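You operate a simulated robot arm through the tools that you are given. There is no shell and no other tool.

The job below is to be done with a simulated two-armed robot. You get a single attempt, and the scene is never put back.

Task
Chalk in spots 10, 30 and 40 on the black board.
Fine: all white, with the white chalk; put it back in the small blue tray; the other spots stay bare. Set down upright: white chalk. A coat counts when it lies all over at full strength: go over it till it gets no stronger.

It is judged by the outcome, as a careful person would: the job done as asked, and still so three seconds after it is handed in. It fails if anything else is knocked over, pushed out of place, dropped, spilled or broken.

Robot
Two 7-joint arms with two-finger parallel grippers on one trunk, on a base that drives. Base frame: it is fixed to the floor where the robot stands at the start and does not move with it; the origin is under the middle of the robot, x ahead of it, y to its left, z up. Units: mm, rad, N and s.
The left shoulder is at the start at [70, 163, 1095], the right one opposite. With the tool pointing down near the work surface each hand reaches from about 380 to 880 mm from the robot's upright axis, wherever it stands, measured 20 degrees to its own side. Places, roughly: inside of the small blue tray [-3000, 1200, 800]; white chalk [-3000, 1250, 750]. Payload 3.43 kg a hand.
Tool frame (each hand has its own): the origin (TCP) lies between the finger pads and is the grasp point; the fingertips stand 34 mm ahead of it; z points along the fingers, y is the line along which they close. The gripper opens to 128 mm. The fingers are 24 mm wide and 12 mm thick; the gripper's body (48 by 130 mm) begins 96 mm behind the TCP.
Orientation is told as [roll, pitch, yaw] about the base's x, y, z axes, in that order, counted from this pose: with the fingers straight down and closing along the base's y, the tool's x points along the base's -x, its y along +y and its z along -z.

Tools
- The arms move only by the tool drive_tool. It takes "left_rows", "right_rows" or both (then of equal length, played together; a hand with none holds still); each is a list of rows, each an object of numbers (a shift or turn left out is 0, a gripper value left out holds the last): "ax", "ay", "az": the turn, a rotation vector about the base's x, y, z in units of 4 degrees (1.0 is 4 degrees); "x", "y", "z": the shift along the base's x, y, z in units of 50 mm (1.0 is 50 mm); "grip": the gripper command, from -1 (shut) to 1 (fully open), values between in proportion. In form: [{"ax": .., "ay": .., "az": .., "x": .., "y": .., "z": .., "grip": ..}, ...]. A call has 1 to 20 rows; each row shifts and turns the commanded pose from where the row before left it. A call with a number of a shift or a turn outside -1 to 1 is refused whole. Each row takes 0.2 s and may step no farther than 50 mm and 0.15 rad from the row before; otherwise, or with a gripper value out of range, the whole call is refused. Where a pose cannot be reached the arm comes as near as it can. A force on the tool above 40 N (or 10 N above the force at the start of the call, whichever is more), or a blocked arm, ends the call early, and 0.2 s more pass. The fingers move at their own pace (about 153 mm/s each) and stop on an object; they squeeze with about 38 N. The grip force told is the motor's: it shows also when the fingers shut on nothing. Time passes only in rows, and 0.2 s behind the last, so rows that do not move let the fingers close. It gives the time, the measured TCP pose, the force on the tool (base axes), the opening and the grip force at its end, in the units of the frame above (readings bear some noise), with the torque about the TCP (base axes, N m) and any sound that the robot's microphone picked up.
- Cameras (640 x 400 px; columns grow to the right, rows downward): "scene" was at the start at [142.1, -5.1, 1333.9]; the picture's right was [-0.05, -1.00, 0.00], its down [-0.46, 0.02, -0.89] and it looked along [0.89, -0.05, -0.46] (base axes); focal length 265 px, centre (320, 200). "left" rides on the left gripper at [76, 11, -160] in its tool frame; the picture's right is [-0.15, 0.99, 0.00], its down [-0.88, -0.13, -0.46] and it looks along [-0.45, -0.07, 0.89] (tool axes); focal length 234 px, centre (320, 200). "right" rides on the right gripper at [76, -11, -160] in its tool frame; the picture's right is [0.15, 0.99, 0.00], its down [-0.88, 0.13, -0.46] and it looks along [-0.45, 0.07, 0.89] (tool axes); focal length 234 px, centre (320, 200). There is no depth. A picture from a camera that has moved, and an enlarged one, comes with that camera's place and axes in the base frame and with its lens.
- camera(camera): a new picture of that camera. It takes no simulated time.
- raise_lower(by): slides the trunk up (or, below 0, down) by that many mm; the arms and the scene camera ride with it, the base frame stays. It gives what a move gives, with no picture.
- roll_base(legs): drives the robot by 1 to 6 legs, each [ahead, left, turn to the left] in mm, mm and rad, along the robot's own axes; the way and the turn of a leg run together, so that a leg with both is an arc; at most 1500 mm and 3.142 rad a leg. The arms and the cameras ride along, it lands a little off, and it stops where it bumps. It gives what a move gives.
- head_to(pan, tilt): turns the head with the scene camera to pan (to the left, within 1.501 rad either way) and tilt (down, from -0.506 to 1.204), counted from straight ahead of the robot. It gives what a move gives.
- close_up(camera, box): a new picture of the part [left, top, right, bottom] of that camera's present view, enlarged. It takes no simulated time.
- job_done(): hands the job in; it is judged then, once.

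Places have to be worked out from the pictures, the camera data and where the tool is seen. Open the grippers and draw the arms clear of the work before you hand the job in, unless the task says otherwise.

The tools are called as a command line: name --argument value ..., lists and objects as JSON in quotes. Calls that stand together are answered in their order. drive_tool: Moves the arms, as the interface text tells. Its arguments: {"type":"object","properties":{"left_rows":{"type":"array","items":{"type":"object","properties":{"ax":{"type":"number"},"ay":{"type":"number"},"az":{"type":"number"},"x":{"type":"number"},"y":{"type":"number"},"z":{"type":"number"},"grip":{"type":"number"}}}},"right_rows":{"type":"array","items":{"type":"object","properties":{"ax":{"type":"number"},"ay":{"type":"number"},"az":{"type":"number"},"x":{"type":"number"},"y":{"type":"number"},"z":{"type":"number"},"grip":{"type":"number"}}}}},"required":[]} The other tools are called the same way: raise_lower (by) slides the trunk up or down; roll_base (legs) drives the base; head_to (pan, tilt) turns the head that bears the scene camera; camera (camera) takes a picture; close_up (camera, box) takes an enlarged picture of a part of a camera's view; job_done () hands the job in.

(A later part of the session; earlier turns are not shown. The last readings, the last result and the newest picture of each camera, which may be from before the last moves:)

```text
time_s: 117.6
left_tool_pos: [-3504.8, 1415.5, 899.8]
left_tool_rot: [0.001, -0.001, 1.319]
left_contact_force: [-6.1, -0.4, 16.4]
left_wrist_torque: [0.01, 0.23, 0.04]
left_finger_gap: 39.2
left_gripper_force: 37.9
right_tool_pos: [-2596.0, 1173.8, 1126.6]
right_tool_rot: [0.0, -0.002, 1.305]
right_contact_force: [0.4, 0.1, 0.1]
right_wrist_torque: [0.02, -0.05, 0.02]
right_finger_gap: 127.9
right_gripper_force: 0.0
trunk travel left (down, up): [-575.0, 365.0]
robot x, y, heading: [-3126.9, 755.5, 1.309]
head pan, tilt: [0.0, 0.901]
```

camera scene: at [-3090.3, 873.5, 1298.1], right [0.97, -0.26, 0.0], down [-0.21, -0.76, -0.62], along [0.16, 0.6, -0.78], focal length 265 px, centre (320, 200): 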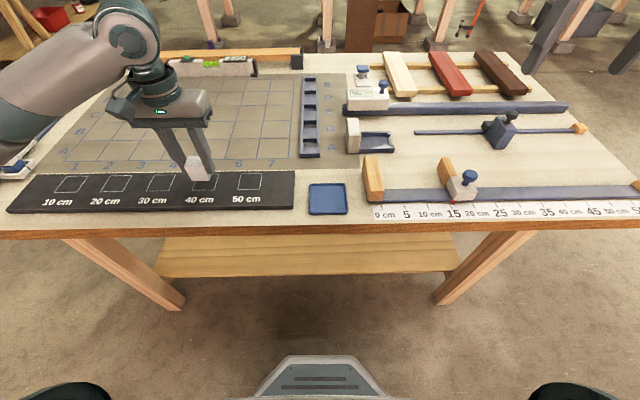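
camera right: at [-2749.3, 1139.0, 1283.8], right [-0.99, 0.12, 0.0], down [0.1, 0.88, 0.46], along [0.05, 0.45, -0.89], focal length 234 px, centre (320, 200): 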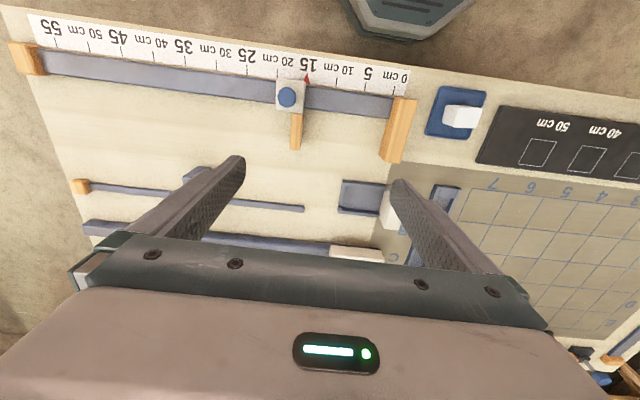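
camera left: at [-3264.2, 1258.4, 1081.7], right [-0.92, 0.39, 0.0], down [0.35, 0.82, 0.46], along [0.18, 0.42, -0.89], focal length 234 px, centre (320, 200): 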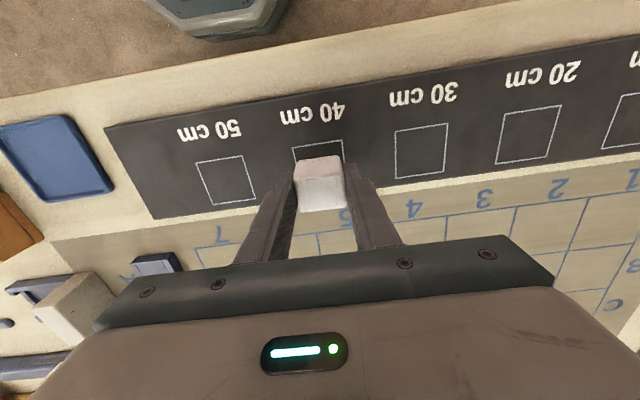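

Forces held at 14–16 N. I run the two mirrored passes and then lift off to inspect.

drive_tool --left_rows '[{"x": -0.2905, "y": 0.075}, {"x": -0.2905, "y": 0.075}, {"x": -0.0325, "y": -0.1259}, {"x": 0.2905, "y": -0.075}, {"x": 0.2905, "y": -0.075}, {"x": -0.0325, "y": -0.1259}, {"x": -0.2905, "y": 0.075}, {"x": -0.2905, "y": 0.075}, {"x": -0.0325, "y": -0.1259}, {"x": 0.2905, "y": -0.075}, {"x": 0.2905, "y": -0.075}, {"x": -0.0325, "y": -0.1259}, {"x": -0.2905, "y": 0.075}, {"x": -0.2905, "y": 0.075}, {"x": -0.0325, "y": -0.1259}, {"x": 0.2905, "y": -0.075}, {"x": 0.2905, "y": -0.075}, {"x": -0.0325, "y": -0.1259}, {"x": -0.2905, "y": 0.075}, {"x": -0.2905, "y": 0.075}]'

drive_tool --left_rows '[{"x": 0.0325, "y": 0.1259}, {"x": 0.2905, "y": -0.075}, {"x": 0.2905, "y": -0.075}, {"x": 0.0325, "y": 0.1259}, {"x": -0.2905, "y": 0.075}, {"x": -0.2905, "y": 0.075}, {"x": 0.0325, "y": 0.1259}, {"x": 0.2905, "y": -0.075}, {"x": 0.2905, "y": -0.075}, {"x": 0.0325, "y": 0.1259}, {"x": -0.2905, "y": 0.075}, {"x": -0.2905, "y": 0.075}, {"x": 0.0325, "y": 0.1259}, {"x": 0.2905, "y": -0.075}, {"x": 0.2905, "y": -0.075}, {"x": 0.0325, "y": 0.1259}, {"x": -0.2905, "y": 0.075}, {"x": -0.2905, "y": 0.075}]'

drive_tool --left_rows '[{"z": 0.3}, {"z": 0.4}, {"x": 0.4, "y": 0.4}, {"x": 0.4, "y": 0.4}, {"x": 0}]'

close_up --camera "scene" --box '[30, 165, 120, 205]'

camera --camera "left"

camera --camera "scene"

```text
time_s: 121.8
left_tool_pos: [-3541.9, 1385.4, 898.7]
left_tool_rot: [-0.002, 0.0, 1.317]
left_contact_force: [3.6, -1.5, 10.0]
left_wrist_torque: [-0.12, -0.22, -0.02]
left_finger_gap: 39.0
left_gripper_force: 37.6
right_tool_pos: [-2594.7, 1174.4, 1126.3]
right_tool_rot: [0.001, -0.001, 1.306]
right_contact_force: [0.1, -0.1, -0.2]
right_wrist_torque: [0.0, -0.04, 0.0]
right_finger_gap: 128.2
right_gripper_force: 0.0
trunk travel left (down, up): [-575.0, 365.0]
robot x, y, heading: [-3121.4, 752.2, 1.301]
head pan, tilt: [0.0, 0.901]
```

```text
time_s: 125.6
left_tool_pos: [-3532.3, 1424.3, 898.5]
left_tool_rot: [-0.001, 0.0, 1.315]
left_contact_force: [4.4, -0.6, 12.0]
left_wrist_torque: [-0.08, -0.21, -0.04]
left_finger_gap: 39.3
left_gripper_force: 38.2
right_tool_pos: [-2594.6, 1174.6, 1126.0]
right_tool_rot: [0.002, -0.003, 1.305]
right_contact_force: [0.5, -0.1, -0.9]
right_wrist_torque: [-0.01, 0.01, -0.02]
right_finger_gap: 127.9
right_gripper_force: 0.1
trunk travel left (down, up): [-575.0, 365.0]
robot x, y, heading: [-3123.5, 754.0, 1.308]
head pan, tilt: [0.0, 0.901]
```

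```text
time_s: 126.8
left_tool_pos: [-3493.7, 1464.2, 932.8]
left_tool_rot: [0.0, 0.0, 1.318]
left_contact_force: [-0.3, -0.6, 0.1]
left_wrist_torque: [0.0, 0.01, 0.01]
left_finger_gap: 39.1
left_gripper_force: 37.9
right_tool_pos: [-2596.6, 1175.7, 1127.0]
right_tool_rot: [0.0, 0.001, 1.305]
right_contact_force: [-0.5, 0.9, 0.8]
right_wrist_torque: [0.01, -0.01, 0.05]
right_finger_gap: 127.8
right_gripper_force: 0.1
trunk travel left (down, up): [-575.0, 365.0]
robot x, y, heading: [-3125.0, 754.9, 1.307]
head pan, tilt: [0.0, 0.901]
```

```text
7.11 times, centred on (75, 185) of scene
camera zoom: at [-3091.2, 873.4, 1298.1], right [0.97, -0.26, 0.0], down [-0.2, -0.76, -0.62], along [0.16, 0.6, -0.78], focal length 1886 px, centre (2062, 307)
```

zoom: 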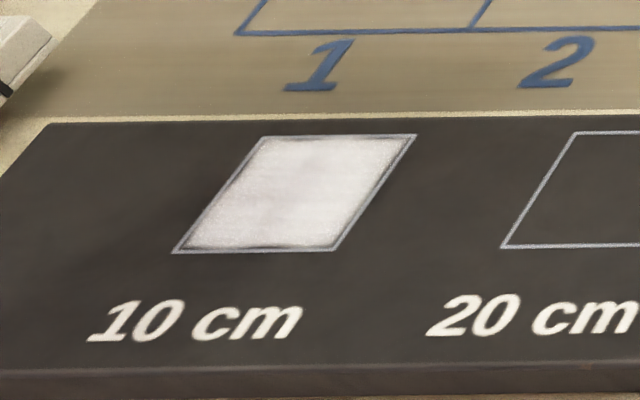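

```text
taken
camera left: at [-3524.5, 1394.0, 1091.9], right [-0.92, 0.39, 0.0], down [0.35, 0.82, 0.46], along [0.18, 0.42, -0.89], focal length 234 px, centre (320, 200)
```

left: 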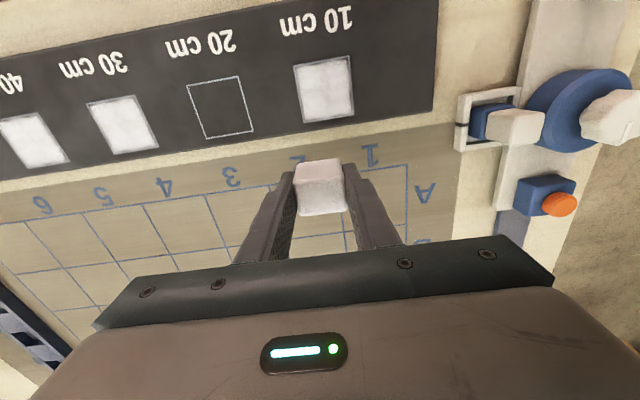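

```text
taken
camera scene: at [-3091.2, 873.4, 1298.1], right [0.97, -0.26, 0.0], down [-0.2, -0.76, -0.62], along [0.16, 0.6, -0.78], focal length 265 px, centre (320, 200)
```

scene: 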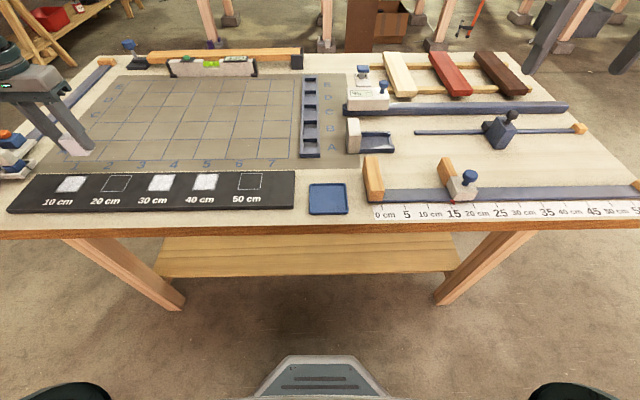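

Spot 10 is covered, though partly in the hand's shadow here. I zoom in with the hand camera to check its evenness against spots 30 and 40.

close_up --camera "left" --box '[280, 45, 370, 130]'

close_up --camera "left" --box '[0, 80, 170, 180]'

close_up --camera "scene" --box '[140, 165, 230, 205]'

```text
4.71 times, centred on (325, 88) of left
camera zoom: at [-3524.5, 1394.0, 1091.9], right [-0.92, 0.39, 0.0], down [0.35, 0.82, 0.46], along [0.18, 0.42, -0.89], focal length 1102 px, centre (296, 729)
```

zoom: 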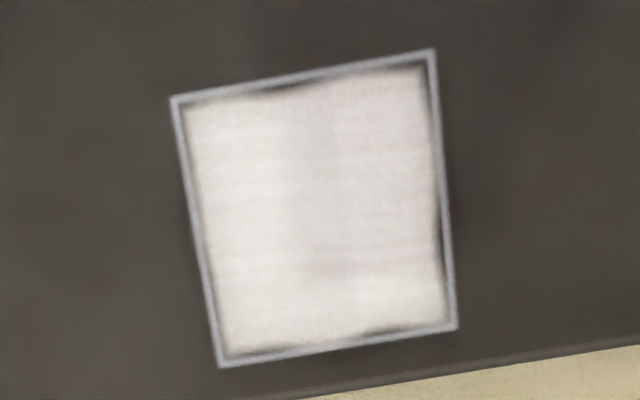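

```text
3.76 times, centred on (85, 130) of left
camera zoom: at [-3524.5, 1394.0, 1091.9], right [-0.92, 0.39, 0.0], down [0.35, 0.82, 0.46], along [0.18, 0.42, -0.89], focal length 882 px, centre (1205, 464)
```

zoom: 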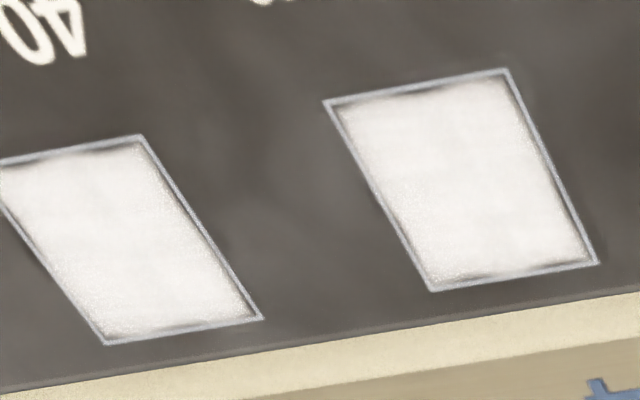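

```text
7.11 times, centred on (185, 185) of scene
camera zoom: at [-3091.2, 873.4, 1298.1], right [0.97, -0.26, 0.0], down [-0.2, -0.76, -0.62], along [0.16, 0.6, -0.78], focal length 1886 px, centre (1280, 307)
```

zoom: 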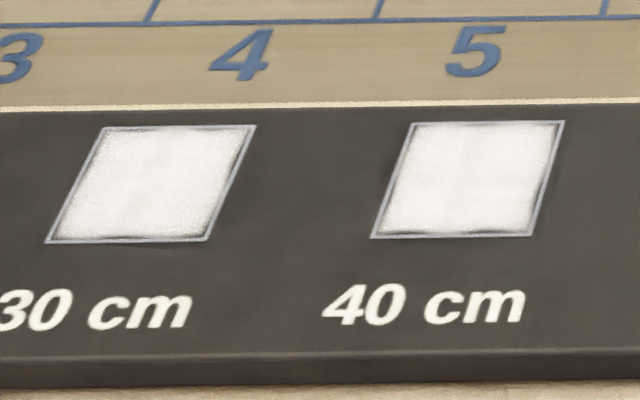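

Spots 30 and 40 are uniform; spot 10 shows only shadow bands. To make sure the borders are fully coated, I make one perimeter pass around spot 10 with the chalk reaching well over the outline.

drive_tool --left_rows '[{"x": -0.146, "y": -0.906}, {"z": -0.3}, {"z": -0.2}, {"z": -0.12}, {"z": -0.08}, {"z": 0}]'

drive_tool --left_rows '[{"x": -0.2324, "y": 0.06}, {"x": -0.2324, "y": 0.06}, {"x": -0.2324, "y": 0.06}, {"x": -0.05, "y": -0.1936}, {"x": -0.05, "y": -0.1936}, {"x": -0.05, "y": -0.1936}, {"x": -0.05, "y": -0.1936}, {"x": 0.2324, "y": -0.06}, {"x": 0.2324, "y": -0.06}, {"x": 0.2324, "y": -0.06}, {"x": 0.05, "y": 0.1936}, {"x": 0.05, "y": 0.1936}, {"x": 0.05, "y": 0.1936}, {"x": 0.05, "y": 0.1936}, {"x": -0.2324, "y": 0.06}, {"x": -0.2324, "y": 0.06}, {"x": -0.2324, "y": 0.06}]'

drive_tool --left_rows '[{"z": 0.3}, {"z": 0.5}, {"z": 0.6}, {"x": 0.9, "y": 0.2}, {"x": 0.9, "y": 0.2}, {"x": 0.9, "y": 0.2}, {"x": 0}]'

close_up --camera "scene" --box '[30, 165, 120, 205]'

camera --camera "left"

```text
time_s: 128.2
left_tool_pos: [-3499.3, 1418.4, 898.9]
left_tool_rot: [-0.001, -0.002, 1.317]
left_contact_force: [-2.3, 1.9, 10.6]
left_wrist_torque: [-0.05, 0.08, -0.05]
left_finger_gap: 39.3
left_gripper_force: 38.1
right_tool_pos: [-2596.6, 1175.3, 1126.9]
right_tool_rot: [-0.001, 0.001, 1.307]
right_contact_force: [-0.2, 0.5, -0.7]
right_wrist_torque: [-0.02, 0.01, -0.01]
right_finger_gap: 128.3
right_gripper_force: 0.2
trunk travel left (down, up): [-575.0, 365.0]
robot x, y, heading: [-3125.3, 753.4, 1.302]
head pan, tilt: [0.0, 0.901]
```

```text
time_s: 131.8
left_tool_pos: [-3536.1, 1428.8, 898.4]
left_tool_rot: [-0.001, -0.001, 1.315]
left_contact_force: [1.2, -0.1, 2.7]
left_wrist_torque: [-0.03, -0.05, -0.01]
left_finger_gap: 38.9
left_gripper_force: 37.8
right_tool_pos: [-2596.4, 1175.7, 1126.1]
right_tool_rot: [0.0, -0.001, 1.307]
right_contact_force: [0.0, 0.3, 0.6]
right_wrist_torque: [0.01, -0.03, 0.02]
right_finger_gap: 127.8
right_gripper_force: 0.0
trunk travel left (down, up): [-575.0, 365.0]
robot x, y, heading: [-3125.1, 755.2, 1.303]
head pan, tilt: [0.0, 0.901]
```

```text
time_s: 133.4
left_tool_pos: [-3401.4, 1456.9, 965.4]
left_tool_rot: [0.0, -0.003, 1.318]
left_contact_force: [-0.2, 0.3, -1.7]
left_wrist_torque: [0.01, -0.02, 0.03]
left_finger_gap: 38.8
left_gripper_force: 38.3
right_tool_pos: [-2597.3, 1176.2, 1127.0]
right_tool_rot: [0.0, 0.0, 1.306]
right_contact_force: [-0.5, 0.1, -1.3]
right_wrist_torque: [-0.04, -0.05, 0.0]
right_finger_gap: 127.9
right_gripper_force: 0.1
trunk travel left (down, up): [-575.0, 365.0]
robot x, y, heading: [-3125.2, 753.7, 1.307]
head pan, tilt: [0.0, 0.901]
```

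```text
7.11 times, centred on (75, 185) of scene
camera zoom: at [-3091.7, 873.3, 1298.1], right [0.97, -0.26, 0.0], down [-0.2, -0.76, -0.62], along [0.16, 0.6, -0.78], focal length 1886 px, centre (2062, 307)
```

zoom: 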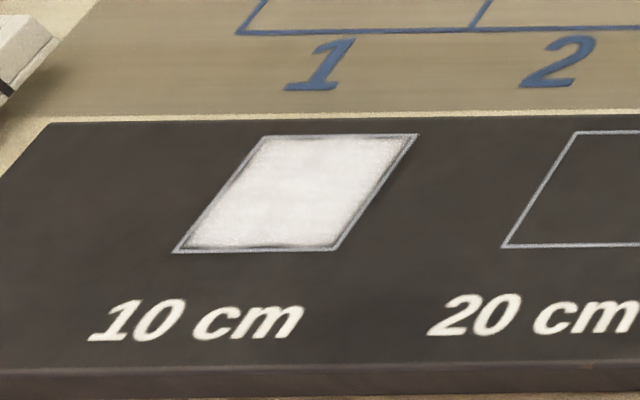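

```text
taken
camera left: at [-3430.7, 1387.1, 1124.9], right [-0.92, 0.39, 0.0], down [0.35, 0.82, 0.46], along [0.18, 0.42, -0.89], focal length 234 px, centre (320, 200)
```

left: 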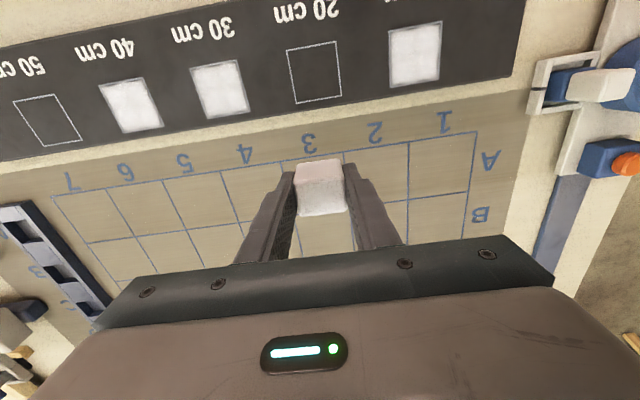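

The borders didn't change with the perimeter pass, so the coat is saturated there. A last comparison of the three spots from the hand camera:

close_up --camera "left" --box '[365, 10, 465, 100]'

close_up --camera "left" --box '[90, 50, 260, 140]'

```text
4.44 times, centred on (415, 55) of left
camera zoom: at [-3430.7, 1387.1, 1124.9], right [-0.92, 0.39, 0.0], down [0.35, 0.82, 0.46], along [0.18, 0.42, -0.89], focal length 1041 px, centre (-102, 844)
```

zoom: 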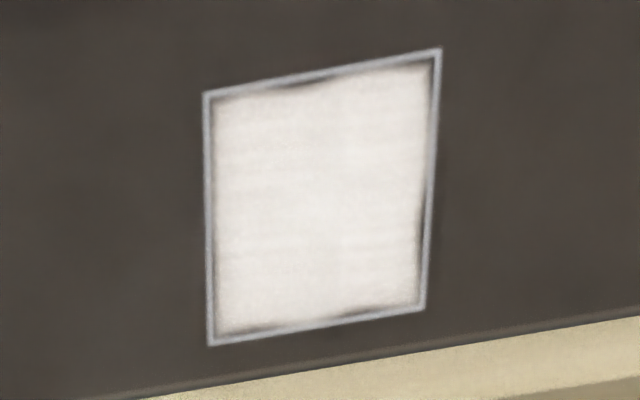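

```text
3.76 times, centred on (175, 95) of left
camera zoom: at [-3430.7, 1387.1, 1124.9], right [-0.92, 0.39, 0.0], down [0.35, 0.82, 0.46], along [0.18, 0.42, -0.89], focal length 882 px, centre (866, 595)
```

zoom: 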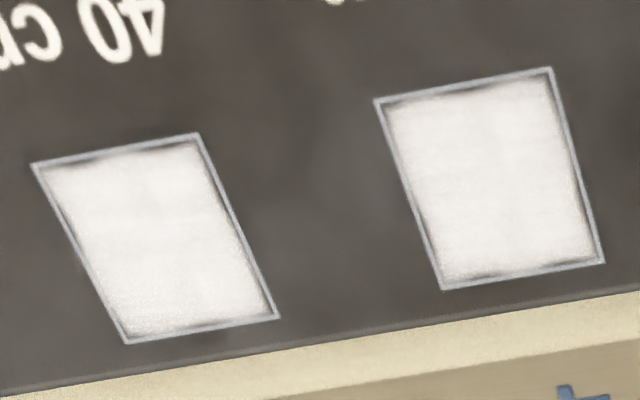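

All three look alike. For certainty that nothing gets stronger, I give spot 10 and spot 30 one more pair of passes, starting with spot 10.

drive_tool --left_rows '[{"x": -0.884, "y": -0.218}, {"x": -0.884, "y": -0.218}, {"x": -0.884, "y": -0.218}, {"x": 0}, {"z": -0.5}, {"z": -0.5}, {"z": -0.2}, {"z": -0.12}, {"z": -0.08}, {"z": 0}]'

```text
time_s: 135.6
left_tool_pos: [-3533.2, 1426.2, 898.7]
left_tool_rot: [0.0, 0.0, 1.319]
left_contact_force: [-1.7, 1.2, 5.7]
left_wrist_torque: [0.05, 0.05, 0.01]
left_finger_gap: 39.2
left_gripper_force: 37.5
right_tool_pos: [-2596.2, 1175.5, 1126.3]
right_tool_rot: [0.0, 0.002, 1.307]
right_contact_force: [0.5, -0.2, -0.2]
right_wrist_torque: [0.01, 0.0, -0.02]
right_finger_gap: 127.9
right_gripper_force: 0.0
trunk travel left (down, up): [-575.0, 365.0]
robot x, y, heading: [-3124.8, 754.8, 1.305]
head pan, tilt: [0.0, 0.901]
```

In contact at ~6 N; I press 0.6 mm more and run two passes on spot 10, then lift.

drive_tool --left_rows '[{"x": 0.2905, "y": -0.075, "z": -0.012}, {"x": 0.2905, "y": -0.075}, {"x": -0.0325, "y": -0.1259}, {"x": -0.2905, "y": 0.075}, {"x": -0.2905, "y": 0.075}, {"x": -0.0325, "y": -0.1259}, {"x": 0.2905, "y": -0.075}, {"x": 0.2905, "y": -0.075}, {"x": -0.0325, "y": -0.1259}, {"x": -0.2905, "y": 0.075}, {"x": -0.2905, "y": 0.075}, {"x": -0.0325, "y": -0.1259}, {"x": 0.2905, "y": -0.075}, {"x": 0.2905, "y": -0.075}, {"x": -0.0325, "y": -0.1259}, {"x": -0.2905, "y": 0.075}, {"x": -0.2905, "y": 0.075}, {"x": -0.0325, "y": -0.1259}, {"x": 0.2905, "y": -0.075}, {"x": 0.2905, "y": -0.075}]'

drive_tool --left_rows '[{"x": 0.0325, "y": 0.1259}, {"x": -0.2905, "y": 0.075}, {"x": -0.2905, "y": 0.075}, {"x": 0.0325, "y": 0.1259}, {"x": 0.2905, "y": -0.075}, {"x": 0.2905, "y": -0.075}, {"x": 0.0325, "y": 0.1259}, {"x": -0.2905, "y": 0.075}, {"x": -0.2905, "y": 0.075}, {"x": 0.0325, "y": 0.1259}, {"x": 0.2905, "y": -0.075}, {"x": 0.2905, "y": -0.075}, {"x": 0.0325, "y": 0.1259}, {"x": -0.2905, "y": 0.075}, {"x": -0.2905, "y": 0.075}, {"x": 0.0325, "y": 0.1259}, {"x": 0.2905, "y": -0.075}, {"x": 0.2905, "y": -0.075}]'

```text
time_s: 139.8
left_tool_pos: [-3515.2, 1380.0, 897.4]
left_tool_rot: [0.004, -0.001, 1.318]
left_contact_force: [-7.5, 0.5, 20.8]
left_wrist_torque: [0.06, 0.17, 0.04]
left_finger_gap: 39.0
left_gripper_force: 37.7
right_tool_pos: [-2597.1, 1174.0, 1126.3]
right_tool_rot: [0.001, -0.004, 1.306]
right_contact_force: [0.4, -0.1, -0.7]
right_wrist_torque: [0.0, 0.02, 0.02]
right_finger_gap: 127.9
right_gripper_force: 0.0
trunk travel left (down, up): [-575.0, 365.0]
robot x, y, heading: [-3124.5, 751.5, 1.307]
head pan, tilt: [0.0, 0.901]
```

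```text
time_s: 143.6
left_tool_pos: [-3505.8, 1419.3, 898.0]
left_tool_rot: [0.002, -0.001, 1.319]
left_contact_force: [-4.7, 0.4, 10.9]
left_wrist_torque: [0.06, 0.15, 0.05]
left_finger_gap: 38.9
left_gripper_force: 37.6
right_tool_pos: [-2596.0, 1175.7, 1124.8]
right_tool_rot: [0.001, 0.001, 1.304]
right_contact_force: [-0.7, -0.2, 0.2]
right_wrist_torque: [-0.02, -0.01, -0.03]
right_finger_gap: 128.0
right_gripper_force: 0.1
trunk travel left (down, up): [-575.0, 365.0]
robot x, y, heading: [-3121.7, 750.0, 1.307]
head pan, tilt: [0.0, 0.901]
```

I lift, cross over spot 20 at a safe 40 mm height, and lower onto spot 30 again.

drive_tool --left_rows '[{"z": 0.4}, {"z": 0.4}, {"x": 0.824, "y": -0.208}, {"x": 0.824, "y": -0.208}, {"x": 0.824, "y": -0.208}, {"x": 0.824, "y": -0.208}, {"x": 0}, {"z": -0.4}, {"z": -0.2}, {"z": -0.12}, {"z": -0.07}, {"z": 0}]'

close_up --camera "scene" --box '[30, 150, 210, 230]'

```text
time_s: 146.2
left_tool_pos: [-3340.2, 1376.0, 897.6]
left_tool_rot: [0.0, -0.001, 1.318]
left_contact_force: [-2.1, 1.7, 9.0]
left_wrist_torque: [-0.01, 0.09, -0.01]
left_finger_gap: 39.1
left_gripper_force: 38.3
right_tool_pos: [-2596.5, 1175.3, 1128.1]
right_tool_rot: [0.001, 0.0, 1.305]
right_contact_force: [0.7, 0.9, -0.1]
right_wrist_torque: [0.01, 0.02, -0.04]
right_finger_gap: 128.0
right_gripper_force: 0.0
trunk travel left (down, up): [-575.0, 365.0]
robot x, y, heading: [-3122.9, 752.5, 1.305]
head pan, tilt: [0.0, 0.901]
```

```text
3.56 times, centred on (120, 190) of scene
camera zoom: at [-3090.4, 872.9, 1298.3], right [0.97, -0.26, 0.0], down [-0.21, -0.76, -0.62], along [0.16, 0.6, -0.78], focal length 943 px, centre (1031, 236)
```

zoom: 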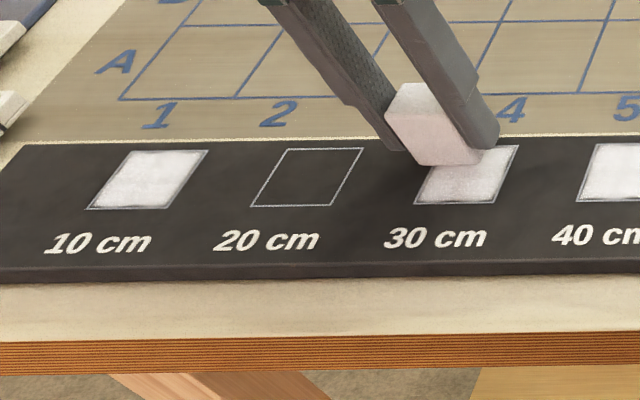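

Spot 20 is still bare, spot 10 is white, and I'm in contact with spot 30 at ~9 N. Two more passes on spot 30.

drive_tool --left_rows '[{"x": 0.2905, "y": -0.075, "z": -0.006}, {"x": 0.2905, "y": -0.075}, {"x": -0.0325, "y": -0.1259}, {"x": -0.2905, "y": 0.075}, {"x": -0.2905, "y": 0.075}, {"x": -0.0325, "y": -0.1259}, {"x": 0.2905, "y": -0.075}, {"x": 0.2905, "y": -0.075}, {"x": -0.0325, "y": -0.1259}, {"x": -0.2905, "y": 0.075}, {"x": -0.2905, "y": 0.075}, {"x": -0.0325, "y": -0.1259}, {"x": 0.2905, "y": -0.075}, {"x": 0.2905, "y": -0.075}, {"x": -0.0325, "y": -0.1259}, {"x": -0.2905, "y": 0.075}, {"x": -0.2905, "y": 0.075}, {"x": -0.0325, "y": -0.1259}, {"x": 0.2905, "y": -0.075}, {"x": 0.2905, "y": -0.075}]'

drive_tool --left_rows '[{"x": 0.0325, "y": 0.1259}, {"x": -0.2905, "y": 0.075}, {"x": -0.2905, "y": 0.075}, {"x": 0.0325, "y": 0.1259}, {"x": 0.2905, "y": -0.075}, {"x": 0.2905, "y": -0.075}, {"x": 0.0325, "y": 0.1259}, {"x": -0.2905, "y": 0.075}, {"x": -0.2905, "y": 0.075}, {"x": 0.0325, "y": 0.1259}, {"x": 0.2905, "y": -0.075}, {"x": 0.2905, "y": -0.075}, {"x": 0.0325, "y": 0.1259}, {"x": -0.2905, "y": 0.075}, {"x": -0.2905, "y": 0.075}, {"x": 0.0325, "y": 0.1259}, {"x": 0.2905, "y": -0.075}, {"x": 0.2905, "y": -0.075}]'

```text
time_s: 150.4
left_tool_pos: [-3321.0, 1330.7, 898.3]
left_tool_rot: [0.002, 0.0, 1.317]
left_contact_force: [-6.3, 3.8, 17.6]
left_wrist_torque: [0.09, 0.16, 0.02]
left_finger_gap: 39.1
left_gripper_force: 37.8
right_tool_pos: [-2596.3, 1175.2, 1126.8]
right_tool_rot: [0.0, -0.002, 1.307]
right_contact_force: [-0.3, 0.8, -1.2]
right_wrist_torque: [0.01, 0.04, 0.0]
right_finger_gap: 127.9
right_gripper_force: 0.1
trunk travel left (down, up): [-575.0, 365.0]
robot x, y, heading: [-3125.8, 750.6, 1.305]
head pan, tilt: [0.0, 0.901]
```

```text
time_s: 154.2
left_tool_pos: [-3310.3, 1368.6, 898.4]
left_tool_rot: [0.002, -0.002, 1.32]
left_contact_force: [-5.5, 2.2, 18.4]
left_wrist_torque: [-0.02, 0.14, 0.04]
left_finger_gap: 39.5
left_gripper_force: 38.0
right_tool_pos: [-2595.7, 1175.4, 1127.7]
right_tool_rot: [0.001, -0.003, 1.306]
right_contact_force: [-0.4, -0.4, -0.8]
right_wrist_torque: [0.01, 0.0, -0.03]
right_finger_gap: 127.8
right_gripper_force: 0.0
trunk travel left (down, up): [-575.0, 365.0]
robot x, y, heading: [-3121.2, 752.2, 1.305]
head pan, tilt: [0.0, 0.901]
```

Pressure was firm (18 N). For equal treatment I give spot 40 one more pair of passes too.

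drive_tool --left_rows '[{"z": 0.3}, {"z": 0.3}, {"x": 0.678, "y": -0.175}, {"x": 0.678, "y": -0.175}, {"x": 0}, {"z": -0.3}, {"z": -0.15}, {"z": -0.08}, {"z": -0.05}, {"z": 0}]'

```text
time_s: 156.4
left_tool_pos: [-3242.7, 1351.5, 898.7]
left_tool_rot: [0.0, 0.0, 1.316]
left_contact_force: [-0.2, 0.0, -1.6]
left_wrist_torque: [0.01, 0.01, -0.03]
left_finger_gap: 39.0
left_gripper_force: 38.0
right_tool_pos: [-2595.7, 1175.7, 1125.9]
right_tool_rot: [0.0, 0.0, 1.305]
right_contact_force: [0.5, 0.3, -0.8]
right_wrist_torque: [0.01, 0.0, 0.01]
right_finger_gap: 127.7
right_gripper_force: 0.0
trunk travel left (down, up): [-575.0, 365.0]
robot x, y, heading: [-3121.2, 751.1, 1.306]
head pan, tilt: [0.0, 0.901]
```

Not yet touching; I lower 1.5 mm more and read the force.

drive_tool --left_rows '[{"z": -0.02}, {"z": -0.01}, {"z": 0}]'

```text
time_s: 157.2
left_tool_pos: [-3244.1, 1351.0, 897.7]
left_tool_rot: [0.0, -0.002, 1.318]
left_contact_force: [-0.1, 0.3, 5.3]
left_wrist_torque: [0.04, 0.02, 0.0]
left_finger_gap: 39.3
left_gripper_force: 38.0
right_tool_pos: [-2597.0, 1174.9, 1125.3]
right_tool_rot: [0.001, 0.0, 1.306]
right_contact_force: [0.4, -0.3, 0.0]
right_wrist_torque: [0.02, 0.0, 0.03]
right_finger_gap: 127.7
right_gripper_force: 0.0
trunk travel left (down, up): [-575.0, 365.0]
robot x, y, heading: [-3123.5, 748.4, 1.304]
head pan, tilt: [0.0, 0.901]
```

In contact at ~5 N; I press 0.6 mm more and run the two passes on spot 40, then lift.

drive_tool --left_rows '[{"x": 0.2905, "y": -0.075, "z": -0.012}, {"x": 0.2905, "y": -0.075}, {"x": -0.0325, "y": -0.1259}, {"x": -0.2905, "y": 0.075}, {"x": -0.2905, "y": 0.075}, {"x": -0.0325, "y": -0.1259}, {"x": 0.2905, "y": -0.075}, {"x": 0.2905, "y": -0.075}, {"x": -0.0325, "y": -0.1259}, {"x": -0.2905, "y": 0.075}, {"x": -0.2905, "y": 0.075}, {"x": -0.0325, "y": -0.1259}, {"x": 0.2905, "y": -0.075}, {"x": 0.2905, "y": -0.075}, {"x": -0.0325, "y": -0.1259}, {"x": -0.2905, "y": 0.075}, {"x": -0.2905, "y": 0.075}, {"x": -0.0325, "y": -0.1259}, {"x": 0.2905, "y": -0.075}, {"x": 0.2905, "y": -0.075}]'

drive_tool --left_rows '[{"x": 0.0325, "y": 0.1259}, {"x": -0.2905, "y": 0.075}, {"x": -0.2905, "y": 0.075}, {"x": 0.0325, "y": 0.1259}, {"x": 0.2905, "y": -0.075}, {"x": 0.2905, "y": -0.075}, {"x": 0.0325, "y": 0.1259}, {"x": -0.2905, "y": 0.075}, {"x": -0.2905, "y": 0.075}, {"x": 0.0325, "y": 0.1259}, {"x": 0.2905, "y": -0.075}, {"x": 0.2905, "y": -0.075}, {"x": 0.0325, "y": 0.1259}, {"x": -0.2905, "y": 0.075}, {"x": -0.2905, "y": 0.075}, {"x": 0.0325, "y": 0.1259}, {"x": 0.2905, "y": -0.075}, {"x": 0.2905, "y": -0.075}]'

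drive_tool --left_rows '[{"z": 0.4}, {"z": 0.6}, {"z": 0.5}, {"x": 0.5, "y": 0.6}, {"x": 0.5, "y": 0.6}, {"x": 0}]'

camera --camera "scene"

close_up --camera "scene" --box '[0, 150, 300, 220]'

camera --camera "left"

```text
time_s: 161.4
left_tool_pos: [-3226.0, 1304.2, 895.6]
left_tool_rot: [0.002, -0.003, 1.317]
left_contact_force: [-10.8, 0.6, 27.4]
left_wrist_torque: [0.04, 0.24, -0.01]
left_finger_gap: 39.3
left_gripper_force: 38.1
right_tool_pos: [-2598.2, 1173.2, 1127.0]
right_tool_rot: [0.002, -0.001, 1.308]
right_contact_force: [0.1, 1.0, -0.1]
right_wrist_torque: [0.01, 0.03, 0.01]
right_finger_gap: 127.9
right_gripper_force: 0.1
trunk travel left (down, up): [-575.0, 365.0]
robot x, y, heading: [-3125.9, 752.0, 1.308]
head pan, tilt: [0.0, 0.901]
```

```text
time_s: 165.2
left_tool_pos: [-3213.3, 1345.5, 895.9]
left_tool_rot: [0.0, -0.001, 1.317]
left_contact_force: [0.3, 0.1, -0.8]
left_wrist_torque: [-0.01, 0.04, 0.03]
left_finger_gap: 39.1
left_gripper_force: 37.8
right_tool_pos: [-2596.2, 1176.5, 1125.6]
right_tool_rot: [0.0, -0.001, 1.306]
right_contact_force: [0.2, -0.5, 0.2]
right_wrist_torque: [-0.02, 0.05, -0.02]
right_finger_gap: 128.1
right_gripper_force: 0.1
trunk travel left (down, up): [-575.0, 365.0]
robot x, y, heading: [-3117.8, 751.6, 1.306]
head pan, tilt: [0.0, 0.901]
```

```text
time_s: 166.6
left_tool_pos: [-3164.4, 1401.0, 973.5]
left_tool_rot: [-0.001, 0.001, 1.318]
left_contact_force: [-0.2, -0.3, 0.1]
left_wrist_torque: [0.0, -0.05, -0.01]
left_finger_gap: 39.1
left_gripper_force: 38.1
right_tool_pos: [-2597.1, 1175.2, 1127.1]
right_tool_rot: [0.002, -0.001, 1.304]
right_contact_force: [-0.4, -0.7, 0.5]
right_wrist_torque: [-0.01, -0.04, -0.01]
right_finger_gap: 128.0
right_gripper_force: 0.1
trunk travel left (down, up): [-575.0, 365.0]
robot x, y, heading: [-3124.4, 752.7, 1.309]
head pan, tilt: [0.0, 0.901]
```

```text
taken
camera scene: at [-3091.4, 873.4, 1298.1], right [0.97, -0.26, 0.0], down [-0.2, -0.76, -0.62], along [0.16, 0.6, -0.78], focal length 265 px, centre (320, 200)
```

scene: 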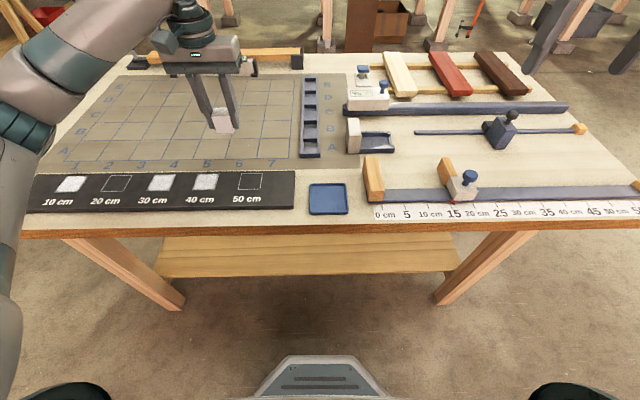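

```text
2.13 times, centred on (150, 185) of scene
camera zoom: at [-3091.4, 873.4, 1298.1], right [0.97, -0.26, 0.0], down [-0.2, -0.76, -0.62], along [0.16, 0.6, -0.78], focal length 566 px, centre (683, 232)
```

zoom: 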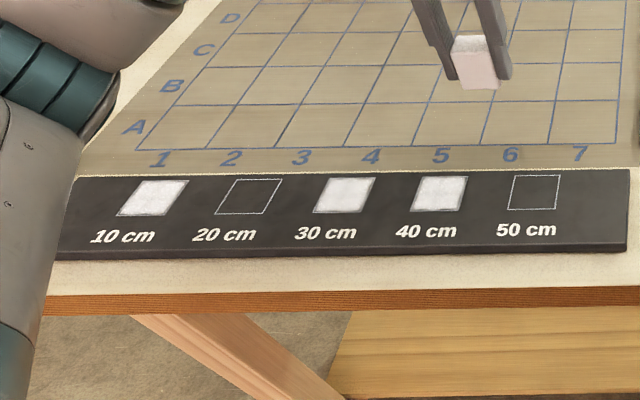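

```text
taken
camera left: at [-3194.1, 1331.3, 1131.5], right [-0.92, 0.39, 0.0], down [0.35, 0.82, 0.46], along [0.18, 0.42, -0.89], focal length 234 px, centre (320, 200)
```

left: 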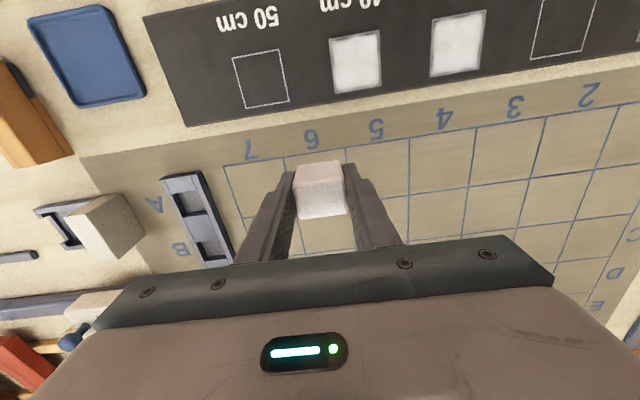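

All three spots are evenly white; 20 and 50 are bare. The chalk now sits about 4–5 mm higher in the grip. I carry it back above the tray's centre (≈[-2978.5, 1219.6]) with its original yaw.

drive_tool --left_rows '[{"x": 0.617, "y": -0.61, "az": 0.119}, {"x": 0.617, "y": -0.61, "az": 0.119}, {"x": 0.617, "y": -0.61, "az": 0.119}, {"x": 0.617, "y": -0.61, "az": 0.119}, {"x": 0.617, "y": -0.61, "az": 0.119}, {"x": 0.617, "y": -0.61, "az": 0.119}, {"x": 0}, {"x": 0}]'

close_up --camera "scene" --box '[260, 110, 410, 225]'

close_up --camera "left" --box '[240, 90, 400, 220]'

close_up --camera "right" --box '[440, 20, 640, 160]'

```text
time_s: 168.4
left_tool_pos: [-2976.0, 1221.5, 971.2]
left_tool_rot: [-0.001, 0.002, 1.367]
left_contact_force: [-0.1, 0.0, -1.3]
left_wrist_torque: [-0.01, 0.02, -0.01]
left_finger_gap: 39.4
left_gripper_force: 38.0
right_tool_pos: [-2594.8, 1176.1, 1126.1]
right_tool_rot: [-0.001, 0.0, 1.307]
right_contact_force: [-0.1, 0.8, 0.8]
right_wrist_torque: [0.01, 0.04, -0.01]
right_finger_gap: 128.1
right_gripper_force: 0.1
trunk travel left (down, up): [-575.0, 365.0]
robot x, y, heading: [-3122.9, 753.3, 1.312]
head pan, tilt: [0.0, 0.901]
```

```text
3.48 times, centred on (335, 168) of scene
camera zoom: at [-3089.9, 873.5, 1298.0], right [0.96, -0.26, 0.0], down [-0.21, -0.76, -0.62], along [0.16, 0.6, -0.78], focal length 922 px, centre (268, 313)
```

zoom: 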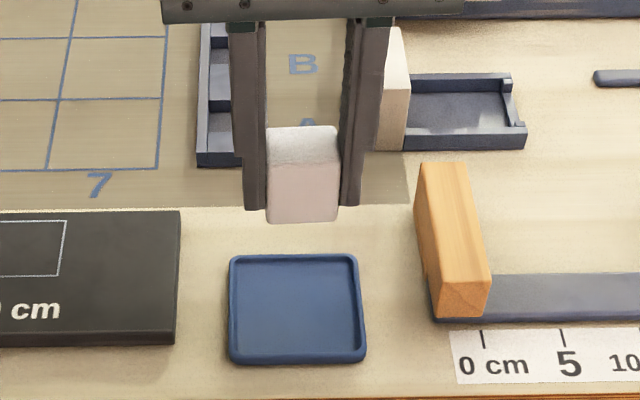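

```text
3.08 times, centred on (320, 155) of left
camera zoom: at [-3003.1, 1150.5, 1130.3], right [-0.94, 0.34, 0.0], down [0.31, 0.84, 0.46], along [0.16, 0.43, -0.89], focal length 720 px, centre (320, 338)
```

zoom: 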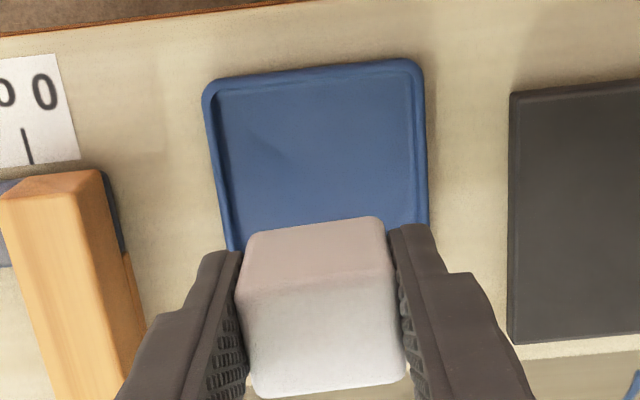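

```text
2.86 times, centred on (540, 90) of right
camera zoom: at [-2606.0, 1099.7, 1284.9], right [-0.99, 0.12, 0.0], down [0.11, 0.88, 0.46], along [0.05, 0.45, -0.89], focal length 669 px, centre (-309, 514)
```

zoom: 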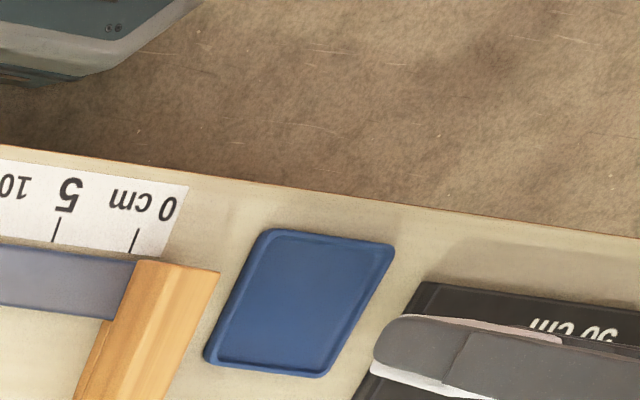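

The chalk hangs straight, about 10 mm beyond the fingertips, over the empty tray. I correct a millimetre or two and descend to ~8 mm above the tray floor.

drive_tool --left_rows '[{"x": -0.03, "y": -0.03, "z": -0.5}, {"z": -0.5}, {"z": -0.3}, {"z": -0.16}, {"z": 0}]'

close_up --camera "scene" --box '[260, 130, 410, 225]'

close_up --camera "left" --box '[240, 90, 400, 220]'

```text
time_s: 169.6
left_tool_pos: [-2978.9, 1219.6, 899.2]
left_tool_rot: [0.001, -0.001, 1.367]
left_contact_force: [-0.9, 0.2, -1.4]
left_wrist_torque: [0.01, 0.01, -0.02]
left_finger_gap: 39.1
left_gripper_force: 38.1
right_tool_pos: [-2596.5, 1174.8, 1124.4]
right_tool_rot: [0.0, 0.001, 1.307]
right_contact_force: [0.6, 0.3, -0.5]
right_wrist_torque: [0.02, -0.01, -0.02]
right_finger_gap: 128.0
right_gripper_force: 0.0
trunk travel left (down, up): [-575.0, 365.0]
robot x, y, heading: [-3125.6, 748.2, 1.304]
head pan, tilt: [0.0, 0.901]
```

```text
4.21 times, centred on (335, 178) of scene
camera zoom: at [-3090.3, 873.7, 1298.0], right [0.97, -0.26, 0.0], down [-0.21, -0.76, -0.62], along [0.16, 0.6, -0.78], focal length 1117 px, centre (257, 295)
```

zoom: 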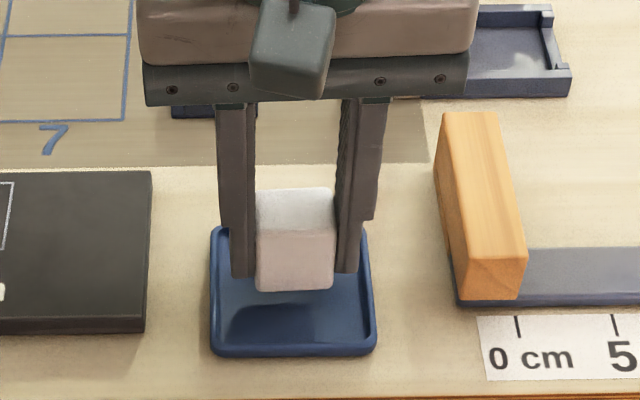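

```text
3.08 times, centred on (320, 155) of left
camera zoom: at [-3004.1, 1147.7, 1057.6], right [-0.94, 0.34, 0.0], down [0.31, 0.84, 0.46], along [0.16, 0.43, -0.89], focal length 720 px, centre (320, 338)
```

zoom: 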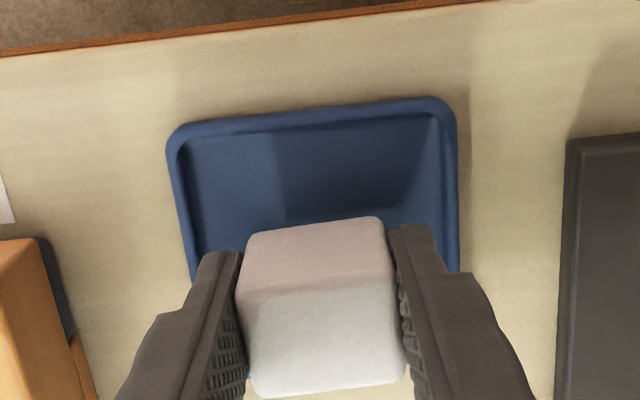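

The chalk is centred over the tray about 10 mm above its floor. I lower 7 mm and then feel for the floor.

drive_tool --left_rows '[{"z": -0.06}, {"z": -0.06}, {"z": -0.02}, {"z": 0}]'

drive_tool --left_rows '[{"z": -0.02}, {"z": 0}]'

drive_tool --left_rows '[{"z": -0.02}, {"z": 0}]'

```text
time_s: 170.6
left_tool_pos: [-2978.2, 1220.4, 890.8]
left_tool_rot: [-0.001, -0.001, 1.367]
left_contact_force: [-0.6, -0.7, -0.8]
left_wrist_torque: [0.0, 0.02, -0.03]
left_finger_gap: 39.0
left_gripper_force: 38.1
right_tool_pos: [-2596.3, 1174.9, 1126.8]
right_tool_rot: [-0.001, 0.0, 1.306]
right_contact_force: [0.5, -0.6, 0.3]
right_wrist_torque: [-0.03, 0.01, -0.02]
right_finger_gap: 127.8
right_gripper_force: 0.1
trunk travel left (down, up): [-575.0, 365.0]
robot x, y, heading: [-3125.0, 750.5, 1.304]
head pan, tilt: [0.0, 0.901]
```

```text
time_s: 171.2
left_tool_pos: [-2979.2, 1219.4, 890.5]
left_tool_rot: [-0.001, 0.001, 1.367]
left_contact_force: [-0.5, -0.1, -1.3]
left_wrist_torque: [-0.01, -0.03, 0.01]
left_finger_gap: 39.2
left_gripper_force: 37.7
right_tool_pos: [-2595.2, 1174.3, 1126.1]
right_tool_rot: [0.0, 0.0, 1.305]
right_contact_force: [0.2, 0.3, 0.2]
right_wrist_torque: [0.0, 0.02, 0.0]
right_finger_gap: 127.9
right_gripper_force: 0.1
trunk travel left (down, up): [-575.0, 365.0]
robot x, y, heading: [-3122.1, 754.7, 1.306]
head pan, tilt: [0.0, 0.901]
```

```text
time_s: 171.8
left_tool_pos: [-2979.3, 1219.5, 888.1]
left_tool_rot: [-0.001, -0.001, 1.367]
left_contact_force: [0.2, -1.5, -1.1]
left_wrist_torque: [-0.01, -0.07, -0.01]
left_finger_gap: 39.1
left_gripper_force: 38.2
right_tool_pos: [-2596.2, 1176.3, 1126.5]
right_tool_rot: [0.001, 0.0, 1.304]
right_contact_force: [-0.6, -0.3, 0.4]
right_wrist_torque: [0.01, 0.0, 0.0]
right_finger_gap: 127.8
right_gripper_force: 0.0
trunk travel left (down, up): [-575.0, 365.0]
robot x, y, heading: [-3122.6, 754.2, 1.305]
head pan, tilt: [0.0, 0.901]
```

No floor contact yet at z ≈889; I continue by 1 mm steps.

drive_tool --left_rows '[{"z": -0.02}, {"z": 0}]'

close_up --camera "scene" --box '[280, 150, 380, 220]'

```text
time_s: 172.4
left_tool_pos: [-2979.0, 1219.5, 887.9]
left_tool_rot: [-0.001, 0.0, 1.366]
left_contact_force: [1.3, 0.3, -0.8]
left_wrist_torque: [0.02, 0.03, -0.02]
left_finger_gap: 39.2
left_gripper_force: 37.5
right_tool_pos: [-2595.3, 1176.2, 1126.7]
right_tool_rot: [-0.001, 0.001, 1.305]
right_contact_force: [-0.3, 0.1, 0.0]
right_wrist_torque: [0.02, 0.02, 0.02]
right_finger_gap: 127.9
right_gripper_force: 0.1
trunk travel left (down, up): [-575.0, 365.0]
robot x, y, heading: [-3124.4, 750.7, 1.304]
head pan, tilt: [0.0, 0.901]
```

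```text
5.71 times, centred on (330, 185) of scene
camera zoom: at [-3090.3, 873.7, 1298.0], right [0.97, -0.26, 0.0], down [-0.21, -0.76, -0.62], along [0.16, 0.6, -0.78], focal length 1516 px, centre (263, 286)
```

zoom: 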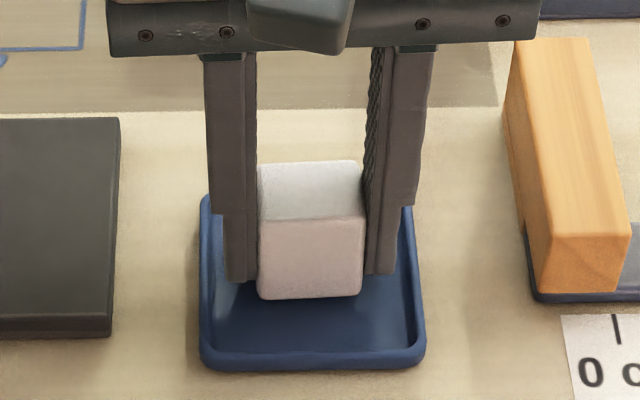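

Still free; the fingers are inside the tray walls with room to spare. I continue lowering in 1 mm steps.

drive_tool --left_rows '[{"z": -0.02}, {"z": 0}]'

drive_tool --left_rows '[{"z": -0.02}, {"z": 0}]'

```text
time_s: 173.0
left_tool_pos: [-2978.8, 1220.5, 887.5]
left_tool_rot: [-0.002, 0.0, 1.368]
left_contact_force: [0.2, -0.3, -0.7]
left_wrist_torque: [-0.01, 0.03, 0.02]
left_finger_gap: 39.2
left_gripper_force: 37.8
right_tool_pos: [-2597.4, 1175.8, 1127.0]
right_tool_rot: [0.001, 0.002, 1.305]
right_contact_force: [0.9, -0.1, 0.5]
right_wrist_torque: [-0.02, 0.03, 0.0]
right_finger_gap: 128.1
right_gripper_force: 0.1
trunk travel left (down, up): [-575.0, 365.0]
robot x, y, heading: [-3122.4, 755.1, 1.305]
head pan, tilt: [0.0, 0.901]
```

```text
time_s: 173.6
left_tool_pos: [-2980.3, 1219.9, 886.3]
left_tool_rot: [0.0, 0.0, 1.366]
left_contact_force: [-0.4, 0.2, 0.2]
left_wrist_torque: [0.03, 0.01, -0.01]
left_finger_gap: 39.2
left_gripper_force: 38.3
right_tool_pos: [-2596.5, 1174.5, 1126.0]
right_tool_rot: [-0.002, 0.0, 1.306]
right_contact_force: [-0.1, 0.7, 0.2]
right_wrist_torque: [0.0, -0.04, -0.01]
right_finger_gap: 128.0
right_gripper_force: 0.1
trunk travel left (down, up): [-575.0, 365.0]
robot x, y, heading: [-3126.7, 751.7, 1.302]
head pan, tilt: [0.0, 0.901]
```

Force is near zero still; two more 1 mm steps.

drive_tool --left_rows '[{"z": -0.02}, {"z": 0}]'

close_up --camera "left" --box '[250, 100, 390, 210]'

close_up --camera "scene" --box '[290, 165, 370, 220]'

```text
time_s: 174.2
left_tool_pos: [-2979.8, 1220.1, 886.1]
left_tool_rot: [0.001, -0.001, 1.366]
left_contact_force: [1.0, 1.8, 8.6]
left_wrist_torque: [0.04, -0.02, 0.01]
left_finger_gap: 39.1
left_gripper_force: 38.2
right_tool_pos: [-2595.9, 1175.9, 1127.2]
right_tool_rot: [-0.001, -0.001, 1.306]
right_contact_force: [-0.5, 0.2, 0.2]
right_wrist_torque: [0.01, -0.02, 0.03]
right_finger_gap: 127.7
right_gripper_force: 0.1
trunk travel left (down, up): [-575.0, 365.0]
robot x, y, heading: [-3122.4, 752.5, 1.304]
head pan, tilt: [0.0, 0.901]
```

```text
3.64 times, centred on (320, 155) of left
camera zoom: at [-3006.2, 1147.9, 1045.1], right [-0.94, 0.34, 0.0], down [0.31, 0.84, 0.46], along [0.16, 0.43, -0.89], focal length 852 px, centre (320, 364)
```

zoom: 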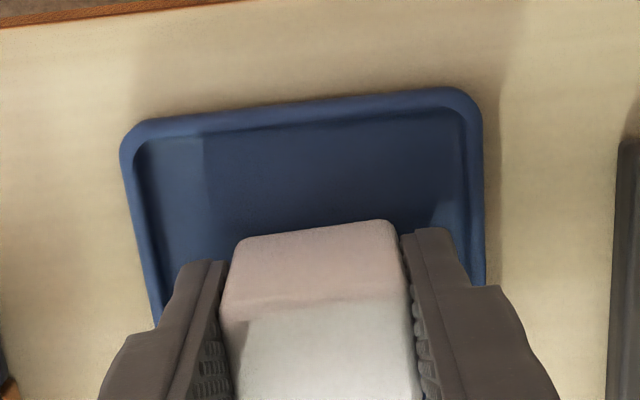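

```text
7.27 times, centred on (330, 192) of scene
camera zoom: at [-3090.4, 873.2, 1298.2], right [0.97, -0.26, 0.0], down [-0.21, -0.76, -0.62], along [0.16, 0.6, -0.78], focal length 1929 px, centre (247, 254)
```

zoom: 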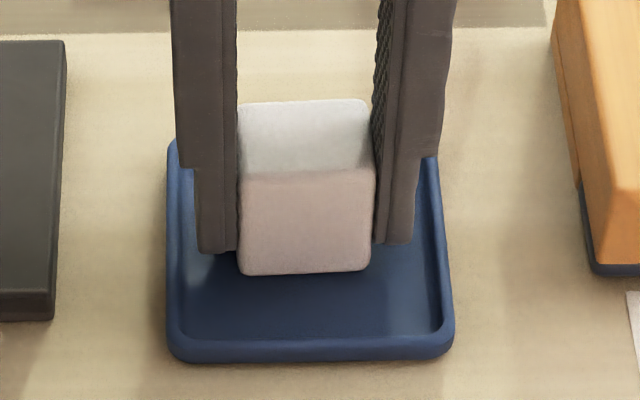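

The chalk stands on the tray floor (8.6 N). I ease off 0.6 mm and open the fingers only to ~46 mm, so they stay clear of the tray walls, then look.

drive_tool --left_rows '[{"z": 0.012}, {"grip": -0.28}, {"grip": -0.28}, {"grip": -0.28}]'

close_up --camera "scene" --box '[290, 165, 370, 220]'

```text
time_s: 175.2
left_tool_pos: [-2979.1, 1220.6, 886.1]
left_tool_rot: [0.0, 0.001, 1.365]
left_contact_force: [0.5, 0.3, -0.6]
left_wrist_torque: [0.0, 0.0, 0.0]
left_finger_gap: 45.8
left_gripper_force: 0.0
right_tool_pos: [-2595.8, 1176.1, 1125.9]
right_tool_rot: [-0.001, 0.0, 1.306]
right_contact_force: [-0.2, 0.3, 0.2]
right_wrist_torque: [-0.01, -0.01, 0.0]
right_finger_gap: 128.3
right_gripper_force: 0.1
trunk travel left (down, up): [-575.0, 365.0]
robot x, y, heading: [-3121.5, 750.0, 1.306]
head pan, tilt: [0.0, 0.901]
```

```text
7.27 times, centred on (330, 192) of scene
camera zoom: at [-3090.4, 873.7, 1298.0], right [0.97, -0.26, 0.0], down [-0.21, -0.76, -0.62], along [0.16, 0.6, -0.78], focal length 1929 px, centre (247, 254)
```

zoom: 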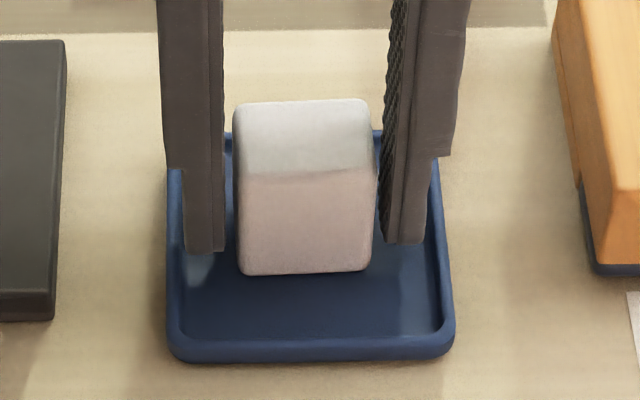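

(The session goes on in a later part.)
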